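You operate a simulated robot arm through the tools that you are given. There is no shell and no other tool.

The job below is to be done with a simulated two-armed robot. You get a single attempt, and the scene is never put back.

## Task
Set the index table to the card's mark and fit the index ring on its spigot.
Fine: free the index lock to turn the table and lock it again. Where these are worked on the way, their far stop is far enough and under half their travel is too little: index lock.
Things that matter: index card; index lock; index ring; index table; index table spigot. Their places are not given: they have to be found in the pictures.

Only the result counts: the job must be done as asked and must still hold three seconds after the hand-in. Knocking over, shifting, dropping, spilling or breaking anything else fails it.

## Robot
Two 7-joint arms with two-finger parallel grippers on one trunk that stands fixed in place. Base frame: the origin is at the foot of the trunk, x ahead of it, y to its left, z up; the work surface is at about z = 850. Readings come in mm, degrees, newtons and seconds.
The left shoulder is at [47, 173, 1286], the right one opposite. With the tool pointing down near the work surface each hand reaches from about 100 to 660 mm from the base axis, measured 20 degrees to its own side. Payload 3.6 kg a hand.
Tool frame (each hand has its own): the origin (TCP) lies between the finger pads and is the grasp point; the fingertips stand 30 mm ahead of it; z points along the fingers, y is the line along which they close. Largest opening 110 mm; finger width 20, thickness 10; the body of the gripper, 48 by 112 mm, starts 55 mm behind the TCP.
Orientation is told as [roll, pitch, yaw] about the base's x, y, z axes, in that order, counted from this pose: with the fingers straight down and closing along the base's y, the tool's x points along the base's -x, its y along +y and its z along -z.

## Interface
- The arms move only by the tool drive_tool. It takes "left_steps", "right_steps" or both (then of equal length, played together; a hand with none holds still); each is a list of rows, each a list of 3 entries, a list of its own where there are three numbers: the shift along the tool's x, y, z in m, then the turn, a rotation vector about the tool's x, y, z in degrees, then the finger opening in m, from 0 to 0.11. In form: [[[x, y, z], [wx, wy, wz], gripper], ...]. A call has 1 to 20 rows; each row is the pose to reach, as a shift and turn from the pose commanded when the call began, along the tool's axes at that moment. Rows are played at 5 a second. More than 50 mm and 8.6 degrees between two rows, or a gripper value outside its range, and nothing of the call is played. Where a pose cannot be reached the arm comes as near as it can. A force on the tool above 80 N (or 10 N above the force at the start of the call, whichever is more), or a blocked arm, ends the call early, and 0.2 s more pass. The fingers move at their own pace (about 153 mm/s each) and stop on an object; they squeeze with about 37 N. The grip force told is the motor's: it shows also when the fingers shut on nothing. Time passes only in rows, and 0.2 s behind the last, so rows that repeat a pose let the fingers close. It gives the time, the measured TCP pose, the force on the tool (base axes), the opening and the grip force at its end, in the units of the frame above (readings bear some noise), with the torque about the TCP (base axes, N m) and any sound that the robot's microphone picked up, and new pictures: "show" is both (left out), scene, wrist or none (wrist: the cameras of the hands that moved).
- Cameras (640 x 400 px; columns grow to the right, rows downward): "scene" is now at [128.7, -24.1, 1458.8]; the picture's right is [-0.29, -0.96, 0.00], its down [-0.56, 0.17, -0.81] and it looks along [0.78, -0.23, -0.58] (base axes); focal length 291 px, centre (320, 200). "left" rides on the left gripper at [72, -17, -103] in its tool frame; the picture's right is [0.23, 0.97, 0.00], its down [-0.76, 0.18, -0.62] and it looks along [-0.61, 0.14, 0.78] (tool axes); focal length 222 px, centre (320, 200). "right" rides on the right gripper at [73, 17, -103] in its tool frame; the picture's right is [-0.23, 0.97, 0.00], its down [-0.76, -0.18, -0.62] and it looks along [-0.61, -0.14, 0.78] (tool axes); focal length 222 px, centre (320, 200).
- slide_trunk(by): slides the trunk up (or, below 0, down) by that many mm; the arms and the scene camera ride with it, the base frame stays. It gives what a move gives, with no picture.
- turn_head(pan, tilt): turns the head with the scene camera to pan (to the left, within 86 degrees either way) and tilt (down, from -29 to 69), counted from straight ahead of the robot. It gives what a move gives, and a new picture of the scene camera.
- pixel_to_xyz(camera, pixels): for up to 12 pixels [column, row] of the newest picture of that camera ("zoom" is the newest enlarged one), the place [x, y, z] in the base frame of the surface seen there, good to about 3 mm. It takes no simulated time.
- zoom(camera, box): a new picture of the part [left, top, right, bottom] of that camera's present view, enlarged. It takes no simulated time.
- job_done(): hands the job in; it is judged then, once.

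Unless the task says otherwise, let go and move clear before handing in.

The tools are called after "Request:" as a command line: name --argument value ..., lists and objects as JSON in quotes. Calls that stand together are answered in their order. drive_tool: Moves the arms, as the interface text tells. Its arguments: {"type":"object","properties":{"left_steps":{"type":"array"},"right_steps":{"type":"array"},"show":{"type":"string","enum":["both","scene","wrist","none"]}},"required":[]} The other tools are called the same way: slide_trunk (by) slides the trunk up or down; turn_head (pan, tilt) turns the head that bears the scene camera; pixel_to_xyz (camera, pixels) gives the place of the surface under pixels of a picture; zoom (camera, box) takes an enlarged picture of a part of a camera's view; job_done () hands the job in.

At the start:

```text
t: 0.0
left_tcp_pos: [411.4, -27.1, 1301.4]
left_tool_rot: [0.0, 0.0, 0.1]
left_ft_force: [0.1, 0.4, 0.1]
left_wrist_torque: [0.01, 0.01, 0.03]
left_finger_gap: 110.0
left_finger_force: 0.1
right_tcp_pos: [430.0, -355.0, 1301.2]
right_tool_rot: [0.1, -0.1, 0.0]
right_ft_force: [-0.4, -0.6, -0.8]
right_wrist_torque: [0.04, 0.0, 0.0]
right_finger_gap: 110.2
right_finger_force: 0.0
trunk travel left (down, up): [-401.0, 362.0]
head pan, tilt: [-16.6, 35.7]
```

scene: 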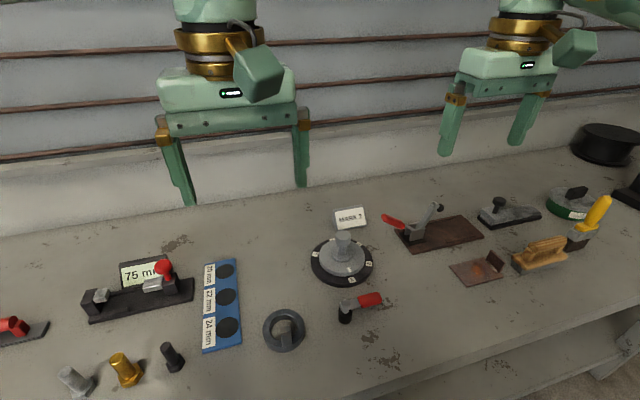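
right: 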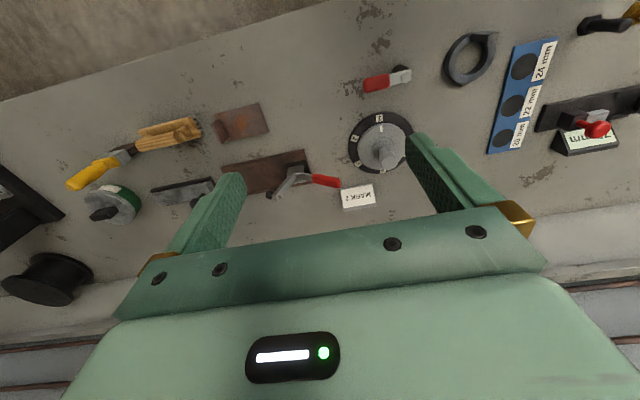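
left: 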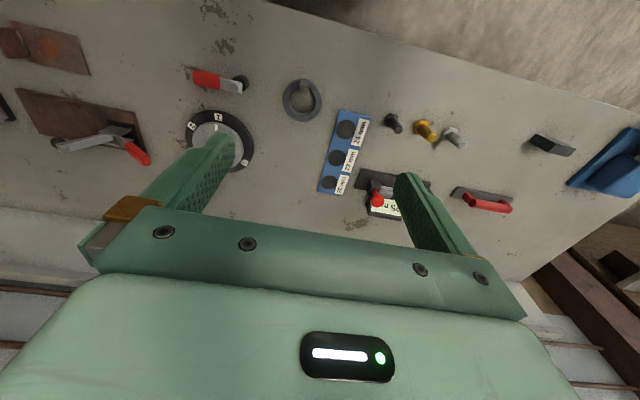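

The scene shows the index table near (342,258), the card at (350,218), a red-handled lock at (358,305), and a ring at (284,330). I'll zoom in on these to read details.

Request:
zoom --camera "scene" --box '[290, 195, 400, 335]'

Request:
zoom --camera "scene" --box '[325, 200, 375, 232]'

Request:
zoom --camera "scene" --box '[240, 290, 340, 360]'

Request:
zoom --camera "right" --box '[320, 50, 500, 220]'

```text
2.86 times, centred on (345, 265) of scene
```

zoom: 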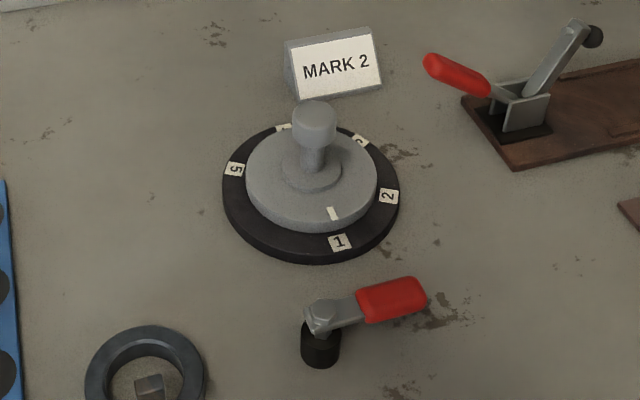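

```text
12.50 times, centred on (350, 216) of scene
```

zoom: 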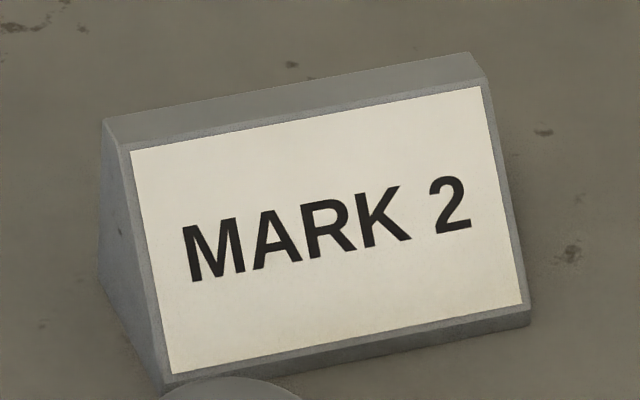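

```text
5.71 times, centred on (290, 325) of scene
```

zoom: 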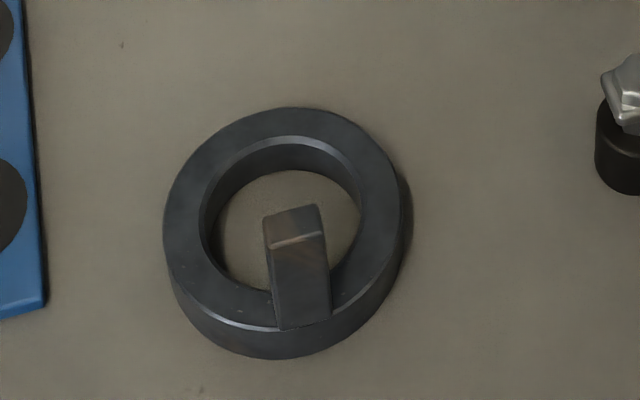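

```text
2.35 times, centred on (410, 135) of right
```

zoom: 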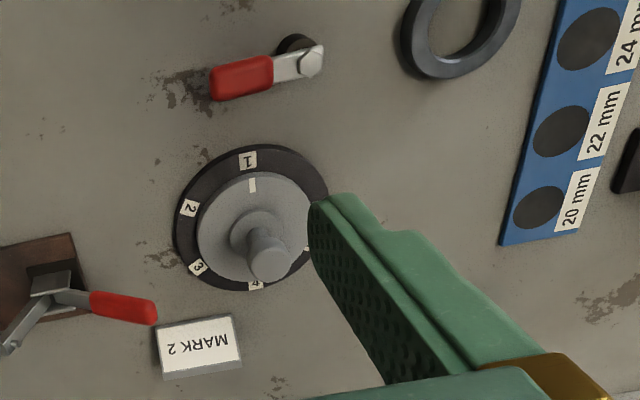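

The card reads MARK 2, and the table tick is at mark 1, with mark 2 counterclockwise from it (seen from above). I'll measure positions of the parts.

Request:
zoom --camera "scene" --box '[300, 222, 384, 292]'

Request:
turn_head --pan -12 --tilt 50

```text
5.71 times, centred on (342, 257) of scene
```

zoom: 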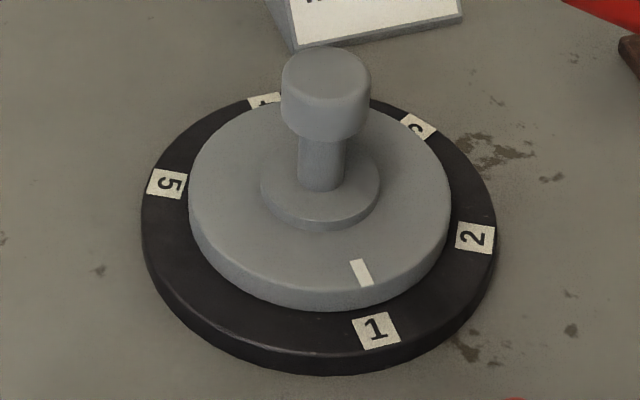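

```text
t: 0.8
left_tcp_pos: [410.6, -25.4, 1301.4]
left_tool_rot: [0.0, -0.1, 0.0]
left_ft_force: [0.7, 0.0, 0.2]
left_wrist_torque: [0.0, -0.01, 0.0]
left_finger_gap: 110.0
left_finger_force: 0.1
right_tcp_pos: [430.7, -355.3, 1301.0]
right_tool_rot: [0.1, 0.0, 0.0]
right_ft_force: [-0.4, -0.8, 0.6]
right_wrist_torque: [0.0, -0.01, 0.0]
right_finger_gap: 109.8
right_finger_force: 0.1
trunk travel left (down, up): [-401.0, 362.0]
head pan, tilt: [-12.0, 50.0]
```

scene: 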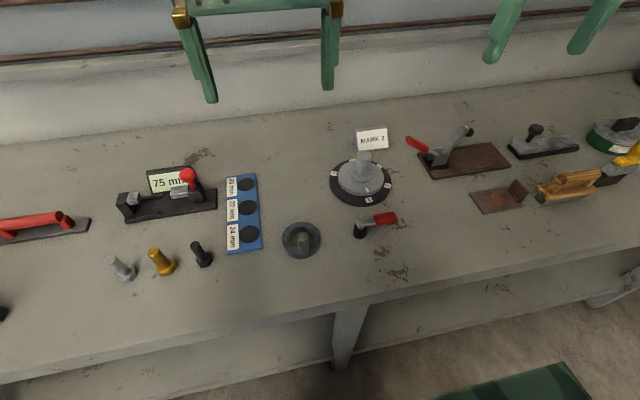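

Request:
zoom --camera "scene" --box '[320, 140, 400, 215]'

```text
5.33 times, centred on (360, 178) of scene
```

zoom: 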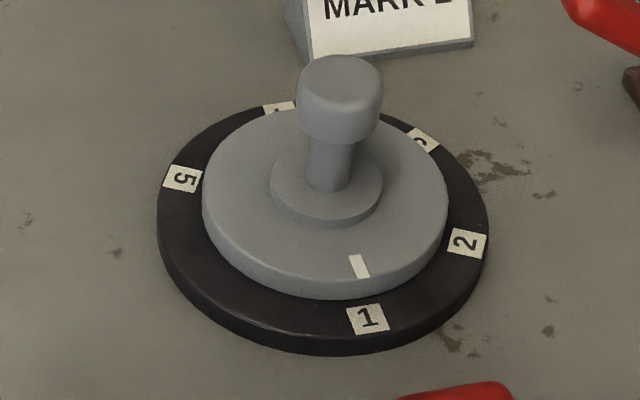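

The zoom shows the disc, boss (ca. 271–383 px wide), knob and marks. I'll query 3D points.

Request:
pixel_to_xyz --camera "zoom" --pixels '[[341, 75], [299, 85], [383, 85], [272, 185], [382, 185], [326, 215], [203, 195], [447, 195], [359, 267], [368, 319], [467, 242], [183, 179]]'

Request:
pixel_to_xyz --camera "zoom" --pixels '[[424, 138], [278, 108], [160, 215], [487, 215], [343, 110], [330, 170], [326, 205], [240, 180], [420, 220], [300, 330], [100, 300], [340, 60]]'

Request:
pixel_to_xyz --camera "scene" --pixels '[[302, 241], [302, 226], [283, 240], [320, 240], [302, 257], [302, 234], [360, 229], [365, 221], [376, 219], [386, 218], [396, 217], [359, 237]]'

Request:
zoom --camera "scene" --box '[270, 200, 410, 270]'

```text
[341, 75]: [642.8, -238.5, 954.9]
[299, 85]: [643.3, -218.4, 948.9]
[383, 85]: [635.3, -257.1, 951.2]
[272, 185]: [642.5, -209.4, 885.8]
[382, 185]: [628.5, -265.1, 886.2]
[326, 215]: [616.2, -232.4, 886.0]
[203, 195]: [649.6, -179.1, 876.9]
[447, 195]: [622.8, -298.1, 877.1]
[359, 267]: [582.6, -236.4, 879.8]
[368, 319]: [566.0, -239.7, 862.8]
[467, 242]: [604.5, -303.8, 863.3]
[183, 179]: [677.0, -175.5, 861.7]
```

```text
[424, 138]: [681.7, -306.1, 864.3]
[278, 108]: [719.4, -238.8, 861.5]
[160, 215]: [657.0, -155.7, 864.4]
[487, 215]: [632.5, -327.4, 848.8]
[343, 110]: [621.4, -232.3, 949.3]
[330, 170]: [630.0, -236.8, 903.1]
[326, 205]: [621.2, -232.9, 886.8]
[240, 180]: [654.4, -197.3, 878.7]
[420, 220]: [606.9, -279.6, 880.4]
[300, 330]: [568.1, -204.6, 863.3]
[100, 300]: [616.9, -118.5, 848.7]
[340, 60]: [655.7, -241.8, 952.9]
```

```text
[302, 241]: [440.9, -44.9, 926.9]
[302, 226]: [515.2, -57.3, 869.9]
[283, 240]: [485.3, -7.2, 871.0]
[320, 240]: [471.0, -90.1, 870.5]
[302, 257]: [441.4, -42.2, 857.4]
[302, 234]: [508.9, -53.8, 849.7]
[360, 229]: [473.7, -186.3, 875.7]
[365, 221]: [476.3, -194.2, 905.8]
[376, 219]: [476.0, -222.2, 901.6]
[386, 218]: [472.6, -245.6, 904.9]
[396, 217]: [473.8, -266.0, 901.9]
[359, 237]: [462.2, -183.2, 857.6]
```

```text
4.57 times, centred on (340, 235) of scene
```

zoom: 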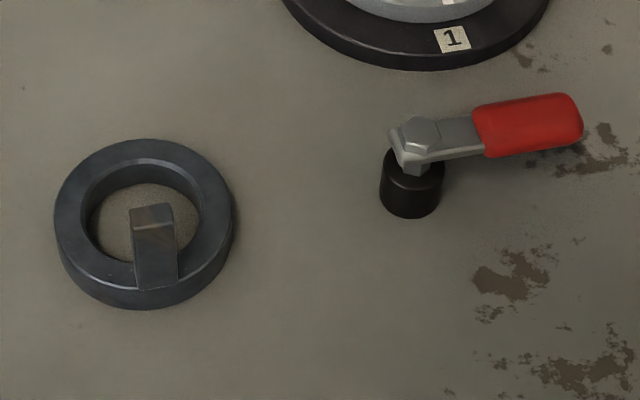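

The table centre is about (640,-239), marks 60° apart; the ring is at about (480,-49) with its lug at (441,-45); lock pivot at about (470,-186). I'll zoom more closely on the ring and the lock.

Request:
zoom --camera "scene" --box '[277, 215, 327, 265]'

Request:
zoom --camera "scene" --box '[345, 203, 405, 247]'

```text
8.00 times, centred on (302, 240) of scene
```

zoom: 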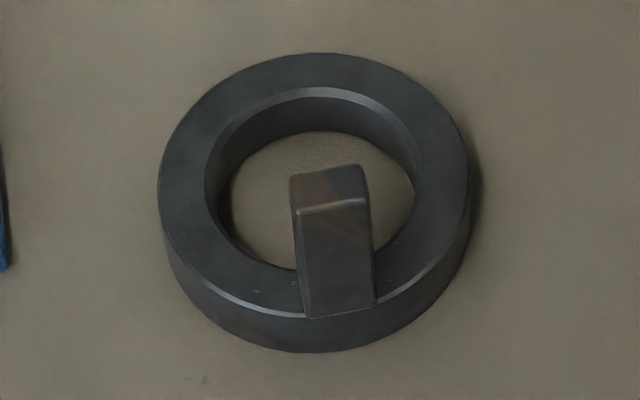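

```text
9.09 times, centred on (375, 225) of scene
```

zoom: 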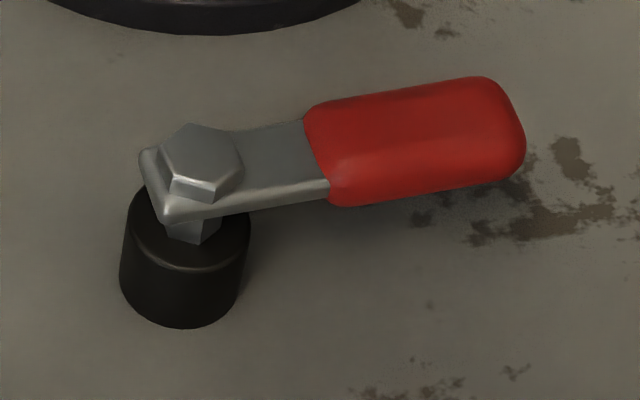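

The lock is a flat lever on a vertical bolt, with hex head at (202,160) and red grip (305–525). Measuring points on it.

Request:
pixel_to_xyz --camera "zoom" --pixels '[[205, 150], [250, 140], [300, 175], [330, 115], [345, 165], [420, 110], [420, 145], [500, 95], [515, 150], [480, 85], [188, 250], [180, 310]]'

Request:
zoom --camera "scene" --box '[277, 215, 327, 265]'

```text
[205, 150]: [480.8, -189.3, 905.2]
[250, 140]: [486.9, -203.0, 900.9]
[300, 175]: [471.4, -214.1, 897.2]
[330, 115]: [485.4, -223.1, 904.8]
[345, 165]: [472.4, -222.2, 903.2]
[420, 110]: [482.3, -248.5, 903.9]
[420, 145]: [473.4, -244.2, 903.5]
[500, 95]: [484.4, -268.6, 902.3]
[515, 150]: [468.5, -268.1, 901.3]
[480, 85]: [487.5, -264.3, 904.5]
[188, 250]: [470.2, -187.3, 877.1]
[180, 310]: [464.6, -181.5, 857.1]
```

```text
8.00 times, centred on (302, 240) of scene
```

zoom: 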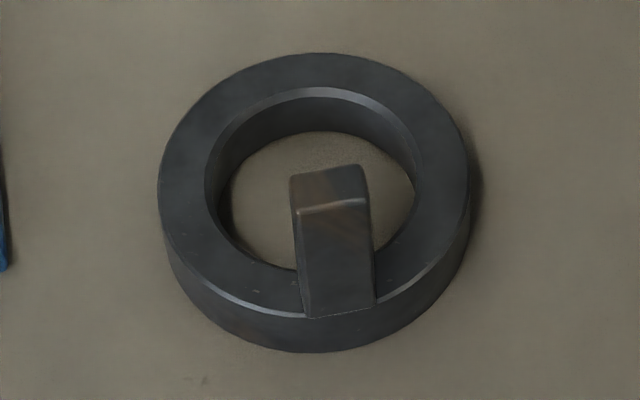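

Lever runs from the bolt at about (479,-188) to (477,-272), top z≈904. Now measure the ring from this zoom.

Request:
pixel_to_xyz --camera "zoom" --pixels '[[320, 55], [320, 90], [162, 190], [206, 190], [418, 170], [466, 190], [330, 183], [295, 180], [368, 178], [305, 300], [372, 295], [335, 208]]'

Request:
pixel_to_xyz --camera "zoom" --pixels '[[330, 170], [330, 195], [335, 250], [335, 312], [300, 250], [370, 250], [240, 100], [400, 100], [220, 270], [415, 265], [260, 285], [300, 200]]'

```text
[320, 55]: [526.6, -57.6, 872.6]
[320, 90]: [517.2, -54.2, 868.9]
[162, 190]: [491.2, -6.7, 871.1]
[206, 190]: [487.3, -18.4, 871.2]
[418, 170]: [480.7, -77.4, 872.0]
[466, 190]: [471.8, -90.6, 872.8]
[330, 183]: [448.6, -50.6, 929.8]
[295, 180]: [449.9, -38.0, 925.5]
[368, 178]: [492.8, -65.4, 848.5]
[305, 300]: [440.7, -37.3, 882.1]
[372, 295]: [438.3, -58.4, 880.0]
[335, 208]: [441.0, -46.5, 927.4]
```

```text
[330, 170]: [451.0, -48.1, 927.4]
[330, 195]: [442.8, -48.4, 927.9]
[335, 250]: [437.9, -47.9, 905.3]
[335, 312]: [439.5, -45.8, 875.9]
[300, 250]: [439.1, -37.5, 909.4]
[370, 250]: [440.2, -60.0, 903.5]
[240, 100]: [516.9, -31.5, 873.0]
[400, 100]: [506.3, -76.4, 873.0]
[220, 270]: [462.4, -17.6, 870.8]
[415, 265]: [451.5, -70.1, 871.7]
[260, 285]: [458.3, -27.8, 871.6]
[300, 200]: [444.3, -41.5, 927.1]
```

The ring is centred near (482,-49) with bore ≈59 mm against a boss of ≈57 mm; its lug is centred at (445,-48.5), 21 wide in y and 12 thick in x. I'll lower the trunk for better reach and move the left hand out of the way to the left.

Request:
slide_trunk --by -150

Request:
drive_tool --left_steps '[[[0, 0.04, 0], [0, 0, 0], 0.11], [[0.02, 0.08, 0], [0, 0, 0], 0.11], [[0.04, 0.12, 0], [0, 0, 0], 0.11], [[0.06, 0.16, 0], [0, 0, 0], 0.11], [[0.08, 0.2, 0], [0, 0, 0], 0.11], [[0.1, 0.24, 0], [0, 0, 0], 0.11], [[0.12, 0.28, 0], [0, 0, 0], 0.11]]' --show "scene"

```text
t: 2.5
left_tcp_pos: [410.0, -24.5, 1152.3]
left_tool_rot: [0.0, 0.1, 0.1]
left_ft_force: [-0.8, -0.1, 0.5]
left_wrist_torque: [0.01, 0.02, 0.0]
left_finger_gap: 109.8
left_finger_force: 0.1
right_tcp_pos: [429.7, -354.2, 1151.6]
right_tool_rot: [0.0, -0.2, 0.0]
right_ft_force: [-0.8, -0.8, 0.1]
right_wrist_torque: [0.02, -0.08, 0.02]
right_finger_gap: 110.0
right_finger_force: 0.1
trunk travel left (down, up): [-251.0, 512.0]
head pan, tilt: [-12.0, 50.0]
```

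```text
t: 4.1
left_tcp_pos: [289.6, 256.4, 1151.7]
left_tool_rot: [0.0, 0.0, 0.1]
left_ft_force: [0.9, -0.2, 0.1]
left_wrist_torque: [0.01, -0.03, -0.02]
left_finger_gap: 110.0
left_finger_force: 0.1
right_tcp_pos: [428.6, -355.1, 1152.0]
right_tool_rot: [-0.1, -0.2, 0.1]
right_ft_force: [0.5, 0.9, 0.8]
right_wrist_torque: [0.01, -0.02, -0.03]
right_finger_gap: 109.8
right_finger_force: 0.0
trunk travel left (down, up): [-251.0, 512.0]
head pan, tilt: [-12.0, 50.0]
```

scene: 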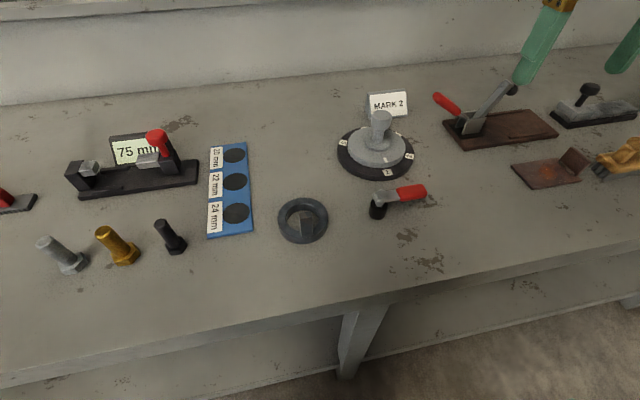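

The path is clear. I'll bring the right hand above and short of the lever to view the lock and table from close up, closing the fingers on the way.

Request:
drive_tool --right_steps '[[[0, 0.03, 0.03], [0, 0, 0], 0.08], [[0, 0.06, 0.06], [0, 0, 0], 0.04], [[0, 0.09, 0.09], [0, 0, 0], 0.0], [[0, 0.105, 0.1], [0, 0, 0], 0.0], [[0, 0.105, 0.1], [0, 0, 0], 0.0]]' --show "both"

```text
t: 5.3
left_tcp_pos: [292.8, 253.9, 1150.1]
left_tool_rot: [0.0, 0.0, 0.0]
left_ft_force: [0.0, -0.3, 0.1]
left_wrist_torque: [-0.01, 0.0, 0.04]
left_finger_gap: 110.0
left_finger_force: 0.0
right_tcp_pos: [428.9, -250.1, 1051.1]
right_tool_rot: [-0.1, -0.1, 0.0]
right_ft_force: [-0.3, 0.3, 0.6]
right_wrist_torque: [0.01, 0.0, -0.01]
right_finger_gap: 0.0
right_finger_force: 37.0
trunk travel left (down, up): [-251.0, 512.0]
head pan, tilt: [-12.0, 50.0]
```

scene: 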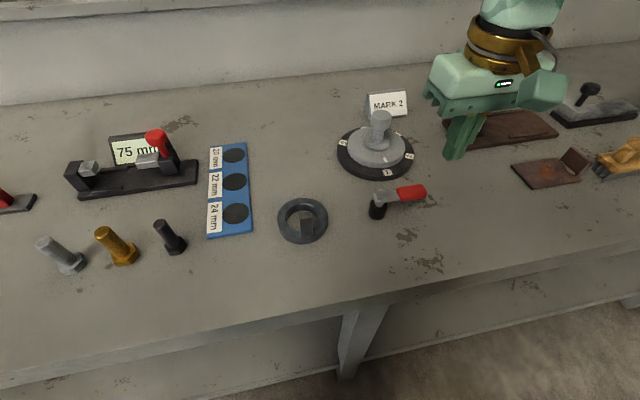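
right: 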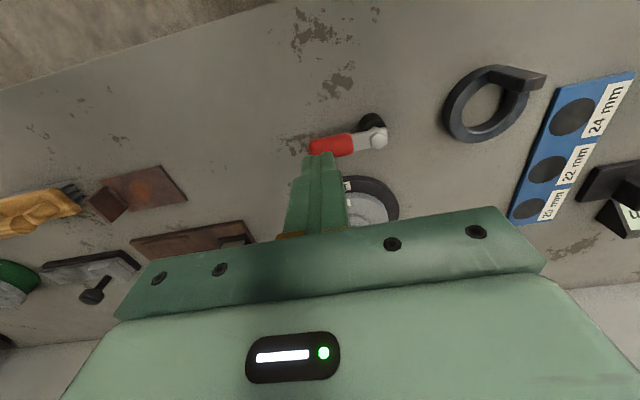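

The wrist view shows the lever with the bolt at (375,135) and grip at (330,145). I'll zoom to see whether any stop or arrow is visible near the lock.

Request:
zoom --camera "right" --box '[290, 90, 410, 230]'

Request:
zoom --camera "scene" --box '[350, 165, 440, 235]'

```text
2.86 times, centred on (350, 160) of right
```

zoom: 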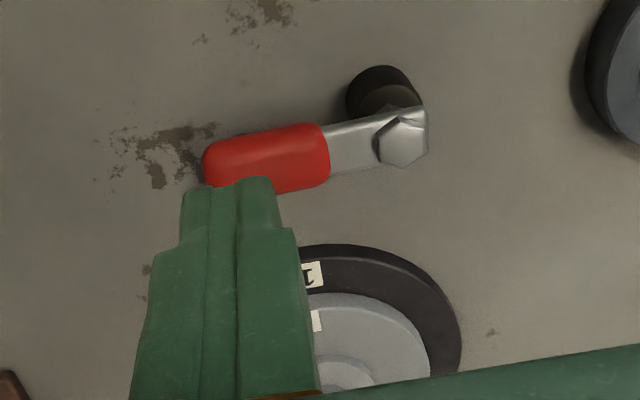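

```text
5.71 times, centred on (395, 200) of scene
```

zoom: 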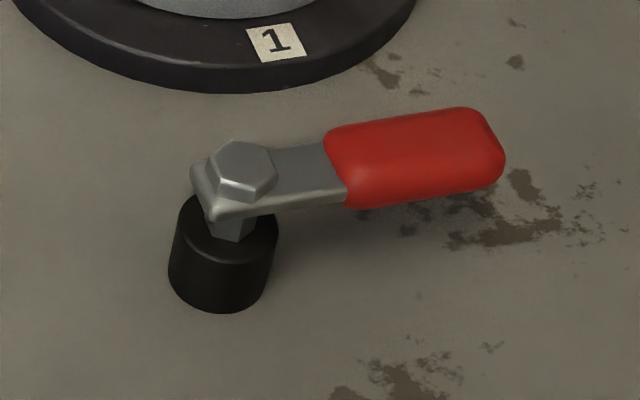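

No stop markings are visible, so I'll probe gently. First I descend on the robot side of the red grip, to about (440,-250,905), then nudge toward +x and watch the force.

Request:
drive_tool --right_steps '[[[0, 0, 0.04], [0, 0, 0], 0.0], [[0, 0, 0.08], [0, 0, 0], 0.0], [[-0.004, 0, 0.12], [0, 0, 0], 0.0], [[-0.008, 0, 0.146], [0, 0, 0], 0.0], [[-0.008, 0, 0.146], [0, 0, 0], 0.0]]' --show "both"

```text
t: 6.5
left_tcp_pos: [290.9, 255.5, 1152.6]
left_tool_rot: [0.1, 0.0, 0.0]
left_ft_force: [0.3, 0.1, -0.8]
left_wrist_torque: [0.05, 0.04, -0.02]
left_finger_gap: 110.0
left_finger_force: 0.0
right_tcp_pos: [438.2, -249.8, 905.2]
right_tool_rot: [0.1, -0.1, 0.0]
right_ft_force: [0.0, -0.2, -0.2]
right_wrist_torque: [0.01, 0.04, -0.02]
right_finger_gap: 0.0
right_finger_force: 36.9
trunk travel left (down, up): [-251.0, 512.0]
head pan, tilt: [-12.0, 50.0]
```

scene: 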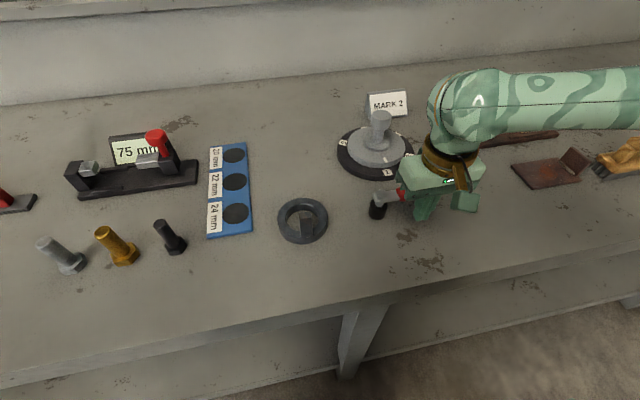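
right: 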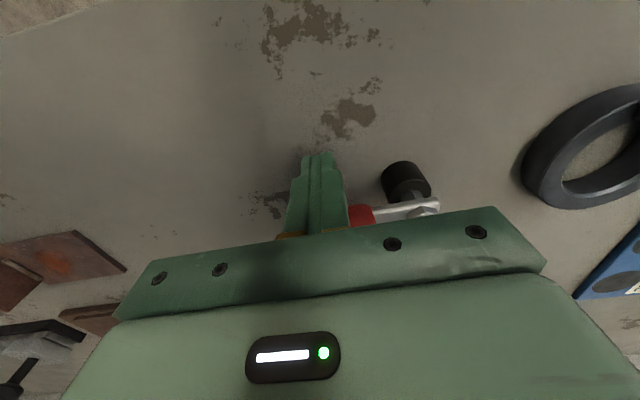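

The finger is beside the grip on the robot side with no contact. I'll nudge toward +x in small rows.

Request:
drive_tool --right_steps '[[[-0.01, 0, 0], [0, 0, 0], 0.0], [[-0.016, 0, 0], [0, 0, 0], 0.0], [[-0.019, 0, 0], [0, 0, 0], 0.0], [[-0.022, 0, 0], [0, 0, 0], 0.0], [[-0.025, 0, 0], [0, 0, 0], 0.0], [[-0.027, 0, 0], [0, 0, 0], 0.0]]' --show "both"

```text
t: 7.9
left_tcp_pos: [287.0, 255.9, 1152.1]
left_tool_rot: [-0.1, -0.2, 0.0]
left_ft_force: [-0.2, 0.0, -0.6]
left_wrist_torque: [0.02, 0.01, -0.01]
left_finger_gap: 109.8
left_finger_force: 0.1
right_tcp_pos: [460.3, -250.5, 906.1]
right_tool_rot: [0.1, 0.2, 0.1]
right_ft_force: [-34.9, 1.8, -7.6]
right_wrist_torque: [-0.15, 0.41, 0.04]
right_finger_gap: 0.0
right_finger_force: 36.9
trunk travel left (down, up): [-251.0, 512.0]
head pan, tilt: [-12.0, 50.0]
```

scene: 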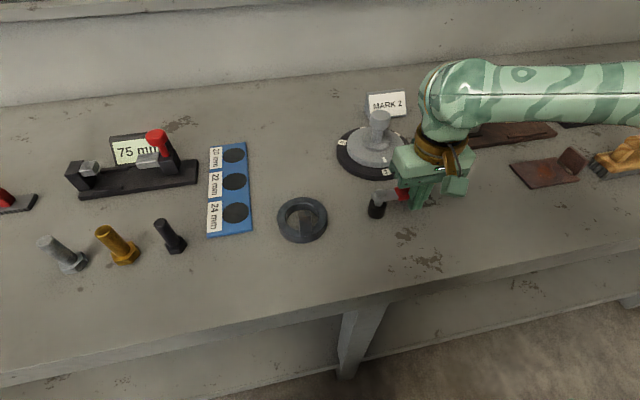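
right: 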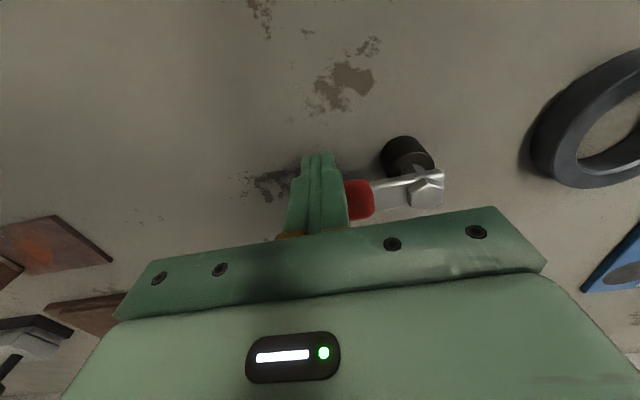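

At x≈460 the lever resists with 35 N and hasn't moved noticeably, so this side may be its stop. I'll back off, lift over the lever, and try pulling from the far side.

Request:
drive_tool --right_steps '[[[0.01, 0, 0], [0, 0, 0], 0.0], [[0.02, 0, -0.03], [0, 0, 0], 0.0], [[0.01, 0, -0.07], [0, 0, 0], 0.0], [[-0.03, 0, -0.07], [0, 0, 0], 0.0], [[-0.05, 0, -0.06], [0, 0, 0], 0.0], [[-0.05, 0, -0.03], [0, 0, 0], 0.0], [[-0.05, 0, 0], [0, 0, 0], 0.0], [[-0.05, 0, 0], [0, 0, 0], 0.0]]' --show "wrist"

```text
t: 9.7
left_tcp_pos: [291.0, 255.3, 1150.7]
left_tool_rot: [0.0, 0.1, 0.1]
left_ft_force: [-0.1, 0.5, 0.6]
left_wrist_torque: [0.01, -0.03, 0.0]
left_finger_gap: 109.8
left_finger_force: 0.1
right_tcp_pos: [516.1, -249.6, 906.7]
right_tool_rot: [0.0, -0.2, 0.0]
right_ft_force: [0.3, -1.1, 0.0]
right_wrist_torque: [0.01, 0.04, -0.04]
right_finger_gap: 0.0
right_finger_force: 36.7
trunk travel left (down, up): [-251.0, 512.0]
head pan, tilt: [-12.0, 50.0]
```

right: 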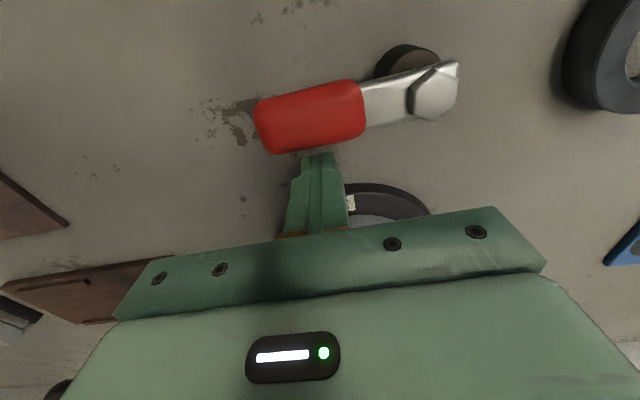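

The finger is now on the far side of the grip without contact (x≈516). I'll pull toward −x in small rows and watch the force.

Request:
drive_tool --right_steps '[[[0.008, 0, 0], [0, 0, 0], 0.0], [[0.014, 0, 0], [0, 0, 0], 0.0], [[0.018, 0, 0], [0, 0, 0], 0.0], [[0.021, 0, 0], [0, 0, 0], 0.0], [[0.024, 0, 0], [0, 0, 0], 0.0], [[0.027, 0, 0], [0, 0, 0], 0.0]]' --show "wrist"

```text
t: 11.1
left_tcp_pos: [293.0, 254.2, 1152.3]
left_tool_rot: [0.0, 0.0, 0.1]
left_ft_force: [0.5, 0.2, -0.2]
left_wrist_torque: [-0.03, -0.03, 0.02]
left_finger_gap: 109.9
left_finger_force: 0.0
right_tcp_pos: [488.0, -249.9, 905.1]
right_tool_rot: [0.0, -0.1, 0.0]
right_ft_force: [1.6, -1.2, 0.4]
right_wrist_torque: [-0.03, -0.01, 0.04]
right_finger_gap: 0.0
right_finger_force: 36.4
trunk travel left (down, up): [-251.0, 512.0]
head pan, tilt: [-12.0, 50.0]
```

right: 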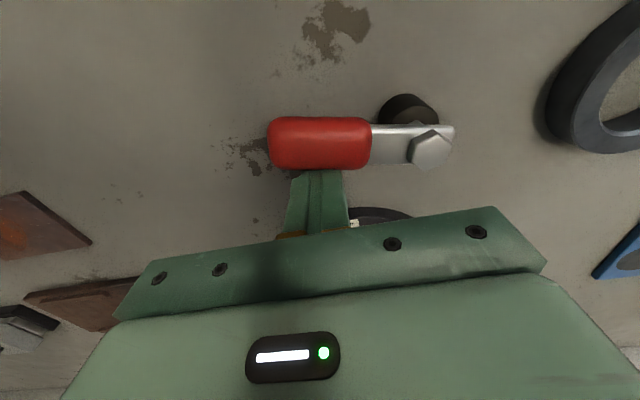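

The lever swings easily toward the robot (only 1.6 N). I'll follow its arc about the bolt at (479,-188) clockwise from above.

Request:
drive_tool --right_steps '[[[0.005, -0.001, 0], [0, 0, 0], 0.0], [[0.01, -0.0016, 0], [0, 0, 0], 0.0], [[0.015, -0.0014, 0], [0, 0, 0], 0.0], [[0.02, -0.001, 0], [0, 0, 0], 0.0], [[0.025, 0.0, 0], [0, 0, 0], 0.0], [[0.03, 0.0012, 0], [0, 0, 0], 0.0], [[0.035, 0.0035, 0], [0, 0, 0], 0.0], [[0.04, 0.0058, 0], [0, 0, 0], 0.0]]' --show "wrist"

```text
t: 12.9
left_tcp_pos: [291.4, 254.8, 1151.4]
left_tool_rot: [0.0, 0.0, -0.1]
left_ft_force: [-1.1, -1.0, -0.4]
left_wrist_torque: [0.0, 0.01, 0.02]
left_finger_gap: 109.9
left_finger_force: 0.1
right_tcp_pos: [448.4, -244.2, 906.4]
right_tool_rot: [0.0, -0.2, 0.1]
right_ft_force: [0.8, -0.5, 1.1]
right_wrist_torque: [0.02, -0.04, 0.0]
right_finger_gap: 0.0
right_finger_force: 36.9
trunk travel left (down, up): [-251.0, 512.0]
head pan, tilt: [-12.0, 50.0]
```

right: 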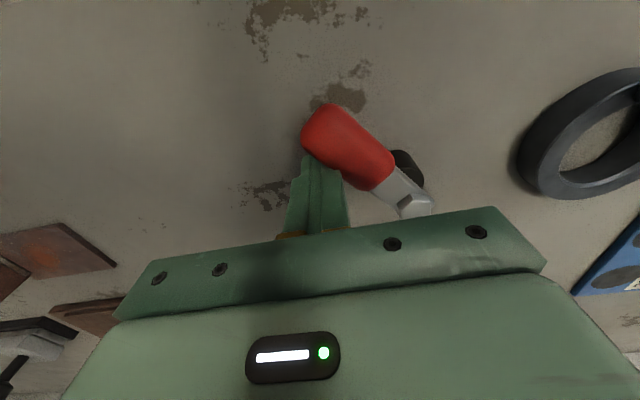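

The lever is now at about 50° and still light. I'll carry on along the arc until I feel the stop.

Request:
drive_tool --right_steps '[[[0.005, 0.003, 0], [0, 0, 0], 0.0], [[0.0095, 0.0063, 0], [0, 0, 0], 0.0], [[0.014, 0.0105, 0], [0, 0, 0], 0.0], [[0.018, 0.015, 0], [0, 0, 0], 0.0], [[0.021, 0.02, 0], [0, 0, 0], 0.0], [[0.024, 0.0252, 0], [0, 0, 0], 0.0]]' --show "both"

```text
t: 14.3
left_tcp_pos: [291.9, 255.4, 1151.0]
left_tool_rot: [0.0, 0.0, -0.1]
left_ft_force: [0.2, 0.1, 0.4]
left_wrist_torque: [0.0, 0.03, -0.03]
left_finger_gap: 110.2
left_finger_force: 0.1
right_tcp_pos: [424.5, -218.8, 904.8]
right_tool_rot: [-0.1, -0.1, -0.1]
right_ft_force: [-0.2, -1.4, 1.5]
right_wrist_torque: [0.04, 0.01, 0.01]
right_finger_gap: 0.0
right_finger_force: 36.4
trunk travel left (down, up): [-251.0, 512.0]
head pan, tilt: [-12.0, 50.0]
```

scene: 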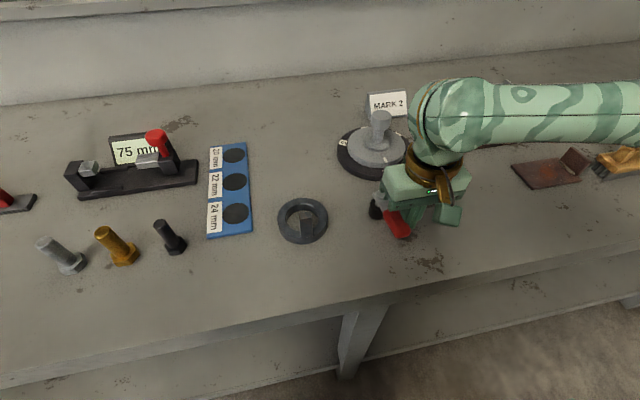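
right: 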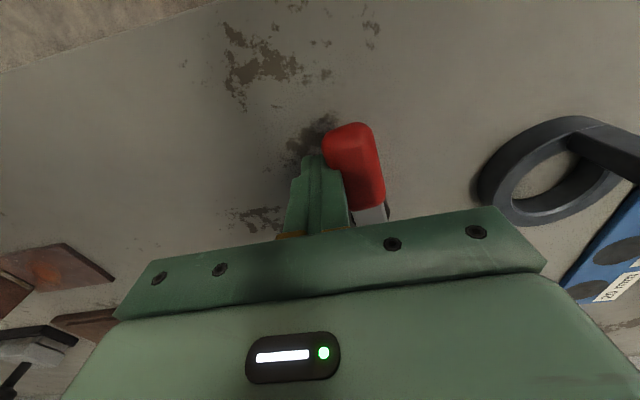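

Still light at about 80°. I'll continue gently to find the stop.

Request:
drive_tool --right_steps '[[[0.003, 0.0055, 0], [0, 0, 0], 0.0], [[0.005, 0.011, 0], [0, 0, 0], 0.0], [[0.0065, 0.014, 0], [0, 0, 0], 0.0], [[0.007, 0.017, 0], [0, 0, 0], 0.0], [[0.008, 0.0205, 0], [0, 0, 0], 0.0]]' --show "both"

```text
t: 15.5
left_tcp_pos: [291.7, 249.1, 1153.5]
left_tool_rot: [0.3, 0.0, -0.1]
left_ft_force: [0.3, -0.2, -0.3]
left_wrist_torque: [0.02, 0.0, 0.0]
left_finger_gap: 109.9
left_finger_force: 0.0
right_tcp_pos: [419.4, -209.4, 903.9]
right_tool_rot: [-0.2, -0.6, 0.0]
right_ft_force: [16.3, -71.5, 26.1]
right_wrist_torque: [-0.18, -0.07, -0.63]
right_finger_gap: 0.0
right_finger_force: 37.2
trunk travel left (down, up): [-251.0, 512.0]
head pan, tilt: [-12.0, 50.0]
```

scene: 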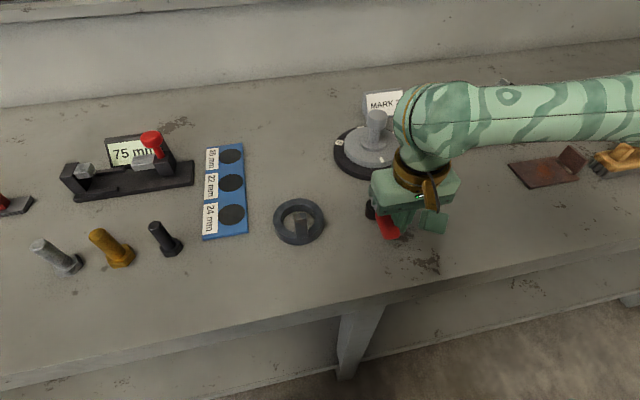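
right: 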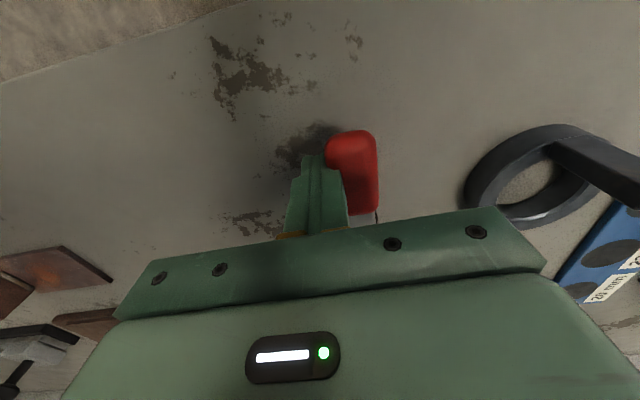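

The stop is felt (≈72 N) at about 85–90°: the lock is at its free end. I'll back off and lift clear, opening the fingers, and then look at the table.

Request:
drive_tool --right_steps '[[[0, -0.015, 0], [0, 0, 0], 0.0], [[0, -0.03, 0], [0, 0, 0], 0.0], [[0, -0.035, -0.04], [0, 0, 0], 0.0], [[0, -0.035, -0.08], [0, 0, 0], 0.0], [[0, -0.035, -0.12], [0, 0, 0], 0.03], [[-0.03, -0.035, -0.14], [0, 0, 0], 0.08], [[-0.03, -0.035, -0.14], [0, 0, 0], 0.08]]' --show "both"

```text
t: 17.1
left_tcp_pos: [290.9, 254.0, 1150.2]
left_tool_rot: [0.0, -0.1, 0.0]
left_ft_force: [0.3, -0.6, -0.1]
left_wrist_torque: [0.03, -0.04, -0.01]
left_finger_gap: 110.0
left_finger_force: 0.1
right_tcp_pos: [445.1, -233.1, 1045.5]
right_tool_rot: [0.0, -0.2, 0.1]
right_ft_force: [-0.1, 0.1, 0.4]
right_wrist_torque: [-0.02, -0.03, 0.05]
right_finger_gap: 80.0
right_finger_force: 0.1
trunk travel left (down, up): [-251.0, 512.0]
head pan, tilt: [-12.0, 50.0]
```

scene: 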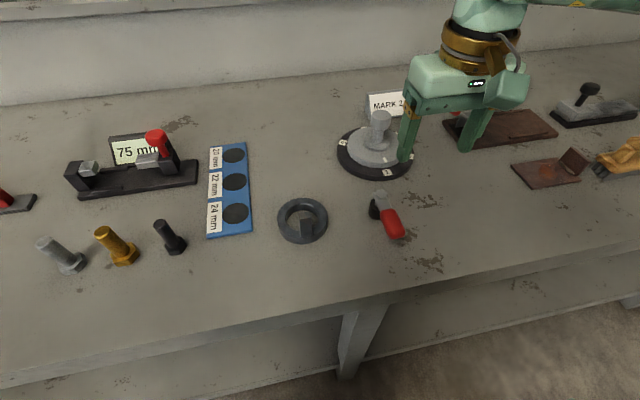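
right: 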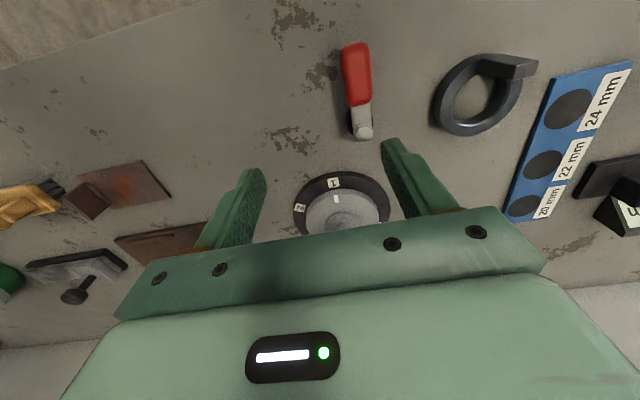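

The lever now points at the robot. I'll measure the knob and table centre precisely from the scene camera.

Request:
zoom --camera "scene" --box '[330, 105, 420, 180]'

Request:
zoom --camera "right" --box '[280, 150, 400, 240]'

```text
5.33 times, centred on (375, 142) of scene
```

zoom: 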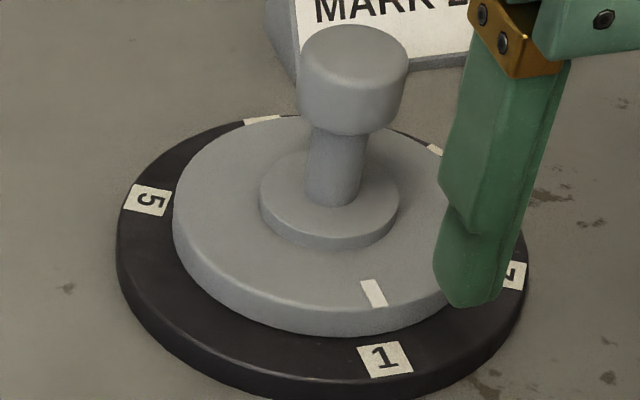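

```text
4.44 times, centred on (340, 195) of right
```

zoom: 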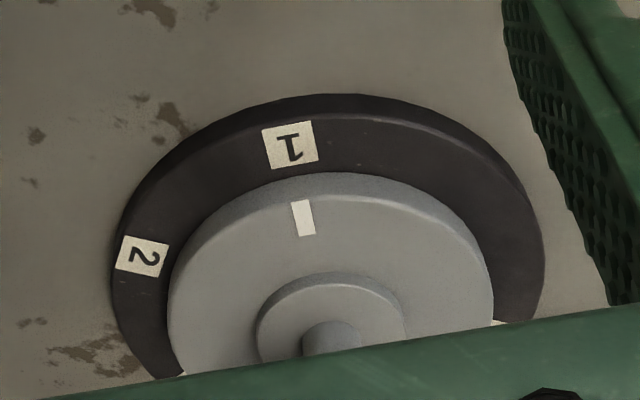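

Request:
pixel_to_xyz --camera "zoom" --pixels '[[303, 218], [290, 145], [142, 255], [340, 285], [265, 310], [385, 300], [299, 203], [308, 234]]'

Request:
zoom --camera "scene" --box '[330, 105, 420, 180]'

```text
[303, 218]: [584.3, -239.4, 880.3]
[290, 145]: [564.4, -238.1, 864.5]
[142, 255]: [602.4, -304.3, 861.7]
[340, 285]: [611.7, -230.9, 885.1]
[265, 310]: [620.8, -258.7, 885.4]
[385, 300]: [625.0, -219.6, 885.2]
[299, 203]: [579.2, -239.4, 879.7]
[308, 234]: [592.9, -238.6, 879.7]
```

```text
5.33 times, centred on (375, 142) of scene
```

zoom: 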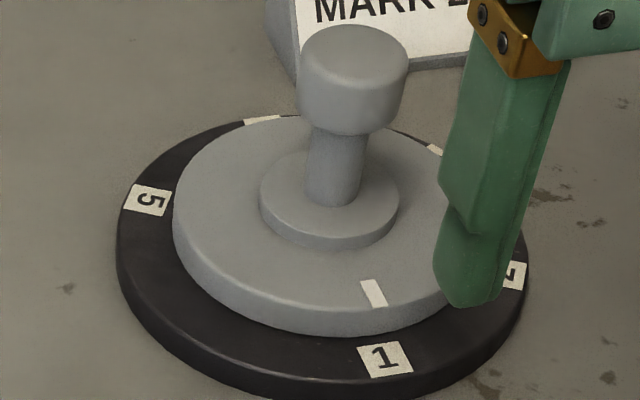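

The tick (584,-239) is aligned with mark 1 (564,-238). Next, I measure the knob in this zoom.

Request:
pixel_to_xyz --camera "zoom" --pixels '[[353, 28], [353, 50], [353, 70], [302, 60], [404, 60], [350, 100], [345, 128], [310, 110], [390, 110], [335, 160], [310, 160], [360, 160]]'

Request:
pixel_to_xyz --camera "zoom" --pixels '[[262, 195], [397, 200], [330, 235], [330, 160], [175, 200], [300, 322], [330, 215], [290, 190], [375, 200], [215, 180], [333, 244], [370, 165]]'

```text
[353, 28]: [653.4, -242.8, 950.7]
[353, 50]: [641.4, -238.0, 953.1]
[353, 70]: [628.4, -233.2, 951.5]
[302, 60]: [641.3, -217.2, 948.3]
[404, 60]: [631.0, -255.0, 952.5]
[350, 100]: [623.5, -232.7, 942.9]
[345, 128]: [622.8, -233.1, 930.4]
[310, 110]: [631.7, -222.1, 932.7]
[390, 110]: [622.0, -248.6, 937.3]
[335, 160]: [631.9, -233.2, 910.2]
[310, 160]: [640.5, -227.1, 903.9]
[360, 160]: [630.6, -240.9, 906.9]
```

```text
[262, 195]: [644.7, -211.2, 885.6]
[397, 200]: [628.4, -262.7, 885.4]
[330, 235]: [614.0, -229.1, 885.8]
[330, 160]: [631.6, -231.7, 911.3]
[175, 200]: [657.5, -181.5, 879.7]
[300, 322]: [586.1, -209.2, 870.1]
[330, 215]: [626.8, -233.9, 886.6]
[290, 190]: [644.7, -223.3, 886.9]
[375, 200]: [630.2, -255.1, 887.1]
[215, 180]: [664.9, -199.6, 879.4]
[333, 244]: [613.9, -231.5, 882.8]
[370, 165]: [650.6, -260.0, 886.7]
```

The knob is about 40 mm wide, centred near (641,-239), z 928–953. I'll move the right hand above it with yaw −30° (so I can turn +60° later), staying at z≈1045 first.

Request:
drive_tool --right_steps '[[[-0.04, -0.001, 0], [0, 0, 6], 0.08], [[-0.08, -0.002, 0], [0, 0, 12], 0.08], [[-0.12, -0.003, 0], [0, 0, 18], 0.08], [[-0.16, -0.005, 0], [0, 0, 24], 0.08], [[-0.196, -0.006, 0], [0, 0, 30], 0.08], [[-0.196, -0.006, 0.02], [0, 0, 30], 0.08], [[-0.196, -0.006, 0.03], [0, 0, 30], 0.08]]' --show "both"

```text
t: 18.7
left_tcp_pos: [292.6, 256.4, 1150.9]
left_tool_rot: [-0.1, 0.0, 0.0]
left_ft_force: [0.9, 1.4, 0.2]
left_wrist_torque: [0.03, 0.02, 0.02]
left_finger_gap: 110.2
left_finger_force: 0.0
right_tcp_pos: [642.7, -239.3, 1016.3]
right_tool_rot: [0.1, -0.2, -29.9]
right_ft_force: [0.2, 0.9, 0.2]
right_wrist_torque: [0.01, 0.0, -0.02]
right_finger_gap: 80.0
right_finger_force: 0.0
trunk travel left (down, up): [-251.0, 512.0]
head pan, tilt: [-12.0, 50.0]
```

scene: 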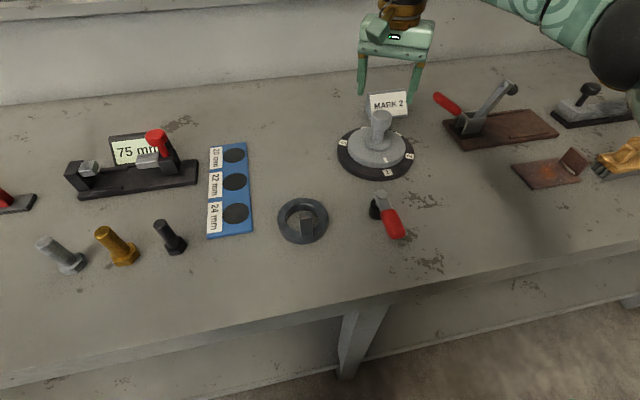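
right: 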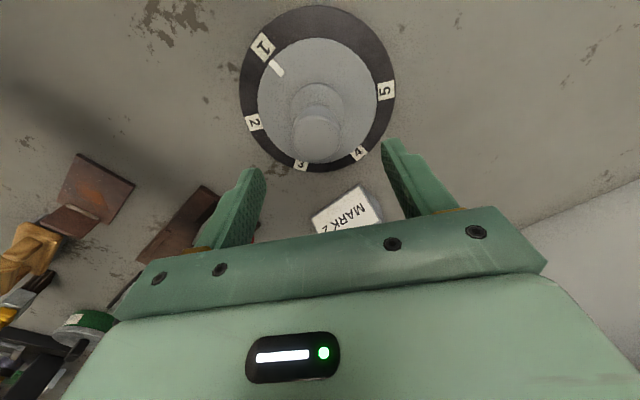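

The reach is fine (642.7,-239.3). From this close view I can check the knob centre around (315,140).

Request:
zoom --camera "right" --box '[230, 0, 410, 180]'

```text
2.22 times, centred on (320, 90) of right
```

zoom: 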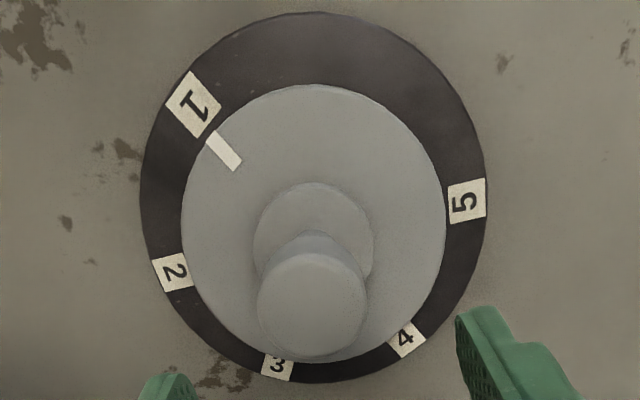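

Request:
pixel_to_xyz --camera "zoom" --pixels '[[312, 310], [262, 310], [360, 310], [312, 262], [312, 350], [312, 187], [256, 240], [370, 240], [185, 220], [442, 210], [314, 88], [223, 151]]'

Request:
pixel_to_xyz --camera "zoom" --pixels '[[194, 104], [172, 272], [277, 367], [406, 338], [466, 201], [141, 200], [487, 200], [320, 14]]'

```text
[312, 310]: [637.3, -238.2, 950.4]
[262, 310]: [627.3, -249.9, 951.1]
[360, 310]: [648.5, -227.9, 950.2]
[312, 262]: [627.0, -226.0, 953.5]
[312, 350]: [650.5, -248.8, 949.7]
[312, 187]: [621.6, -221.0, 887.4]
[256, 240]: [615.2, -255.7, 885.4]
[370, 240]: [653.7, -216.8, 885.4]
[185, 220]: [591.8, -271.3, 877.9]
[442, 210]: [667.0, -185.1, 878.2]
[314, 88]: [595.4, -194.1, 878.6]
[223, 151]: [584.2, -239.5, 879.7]
```

```text
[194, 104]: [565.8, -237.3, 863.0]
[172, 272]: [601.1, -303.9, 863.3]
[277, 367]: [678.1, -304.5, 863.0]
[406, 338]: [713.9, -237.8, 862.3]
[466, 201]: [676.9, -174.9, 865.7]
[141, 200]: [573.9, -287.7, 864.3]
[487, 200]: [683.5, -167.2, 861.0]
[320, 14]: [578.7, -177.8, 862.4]
```

Combining the marks and knob edges gives a table centre of about (639.5,-238.5). I'll shift slightly, descend to z≈942 and close on the knob.

Request:
drive_tool --right_steps '[[[0.0027, -0.0004, 0.03], [0, 0, 0], 0.08], [[0.0027, -0.0004, 0.06], [0, 0, 0], 0.08], [[0.0027, -0.0004, 0.073], [0, 0, 0], 0.08], [[0.0027, -0.0004, 0.073], [0, 0, 0], 0.06], [[0.0027, -0.0004, 0.073], [0, 0, 0], 0.03], [[0.0027, -0.0004, 0.073], [0, 0, 0], 0.03], [[0.0027, -0.0004, 0.073], [0, 0, 0], 0.03]]' --show "both"

```text
t: 20.3
left_tcp_pos: [291.1, 253.3, 1151.8]
left_tool_rot: [0.0, 0.0, 0.0]
left_ft_force: [0.4, 1.1, 0.7]
left_wrist_torque: [0.0, -0.01, -0.01]
left_finger_gap: 110.0
left_finger_force: 0.1
right_tcp_pos: [640.0, -239.7, 943.0]
right_tool_rot: [-0.1, -0.1, -30.0]
right_ft_force: [-3.1, -4.7, -2.7]
right_wrist_torque: [-0.71, -0.58, 0.0]
right_finger_gap: 39.5
right_finger_force: 44.8
trunk travel left (down, up): [-251.0, 512.0]
head pan, tilt: [-12.0, 50.0]
```

scene: 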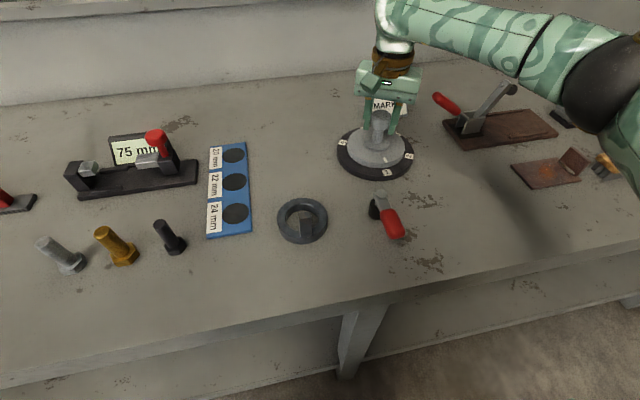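
right: 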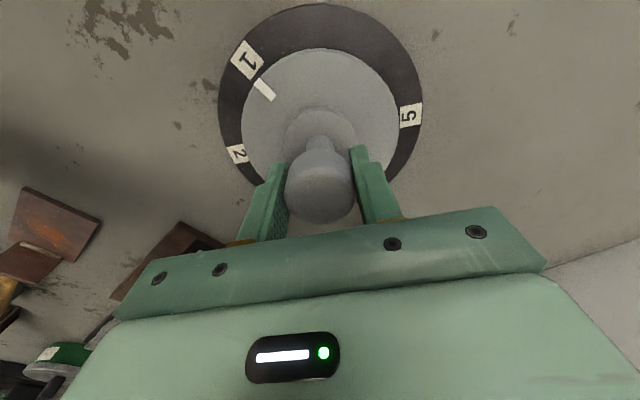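

The knob is gripped (gap 39.5 mm, small lateral load). I'll turn a first 12° counterclockwise and check the disc follows.

Request:
drive_tool --right_steps '[[[0, -0.0007, 0], [0, 0, 0], 0.02], [[0, -0.0007, 0], [0, 0, -4], 0.02], [[0, -0.0007, 0], [0, 0, -8], 0.02], [[0, -0.0007, 0], [0, 0, -12], 0.02], [[0, -0.0007, 0], [0, 0, -12], 0.02]]' --show "both"

```text
t: 21.5
left_tcp_pos: [292.3, 255.0, 1151.6]
left_tool_rot: [0.0, 0.0, 0.0]
left_ft_force: [0.2, -0.3, 0.1]
left_wrist_torque: [-0.02, -0.02, -0.01]
left_finger_gap: 110.2
left_finger_force: 0.0
right_tcp_pos: [639.7, -238.7, 942.0]
right_tool_rot: [0.1, -0.2, -17.9]
right_ft_force: [-3.8, -5.1, -1.2]
right_wrist_torque: [-0.31, 1.18, 0.02]
right_finger_gap: 39.7
right_finger_force: 44.8
trunk travel left (down, up): [-251.0, 512.0]
head pan, tilt: [-12.0, 50.0]
```

scene: 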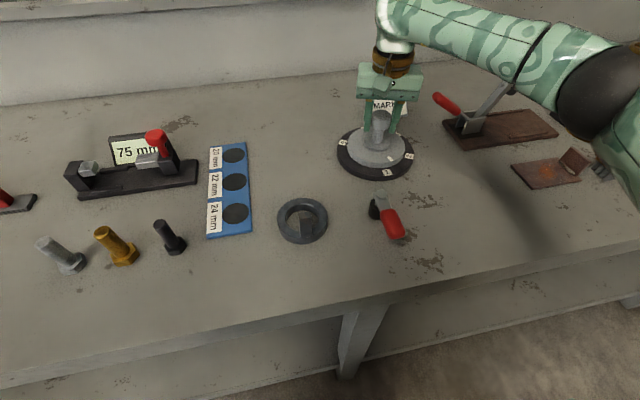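
right: 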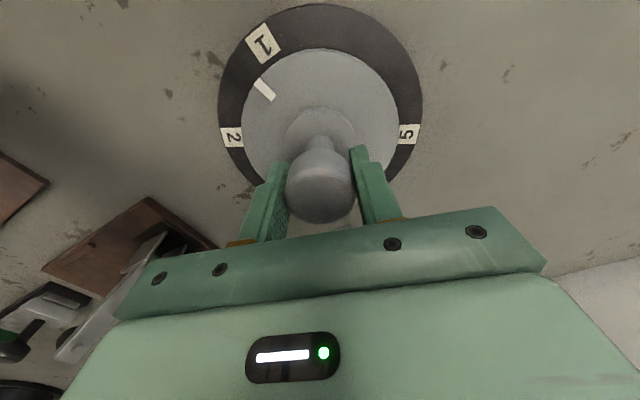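

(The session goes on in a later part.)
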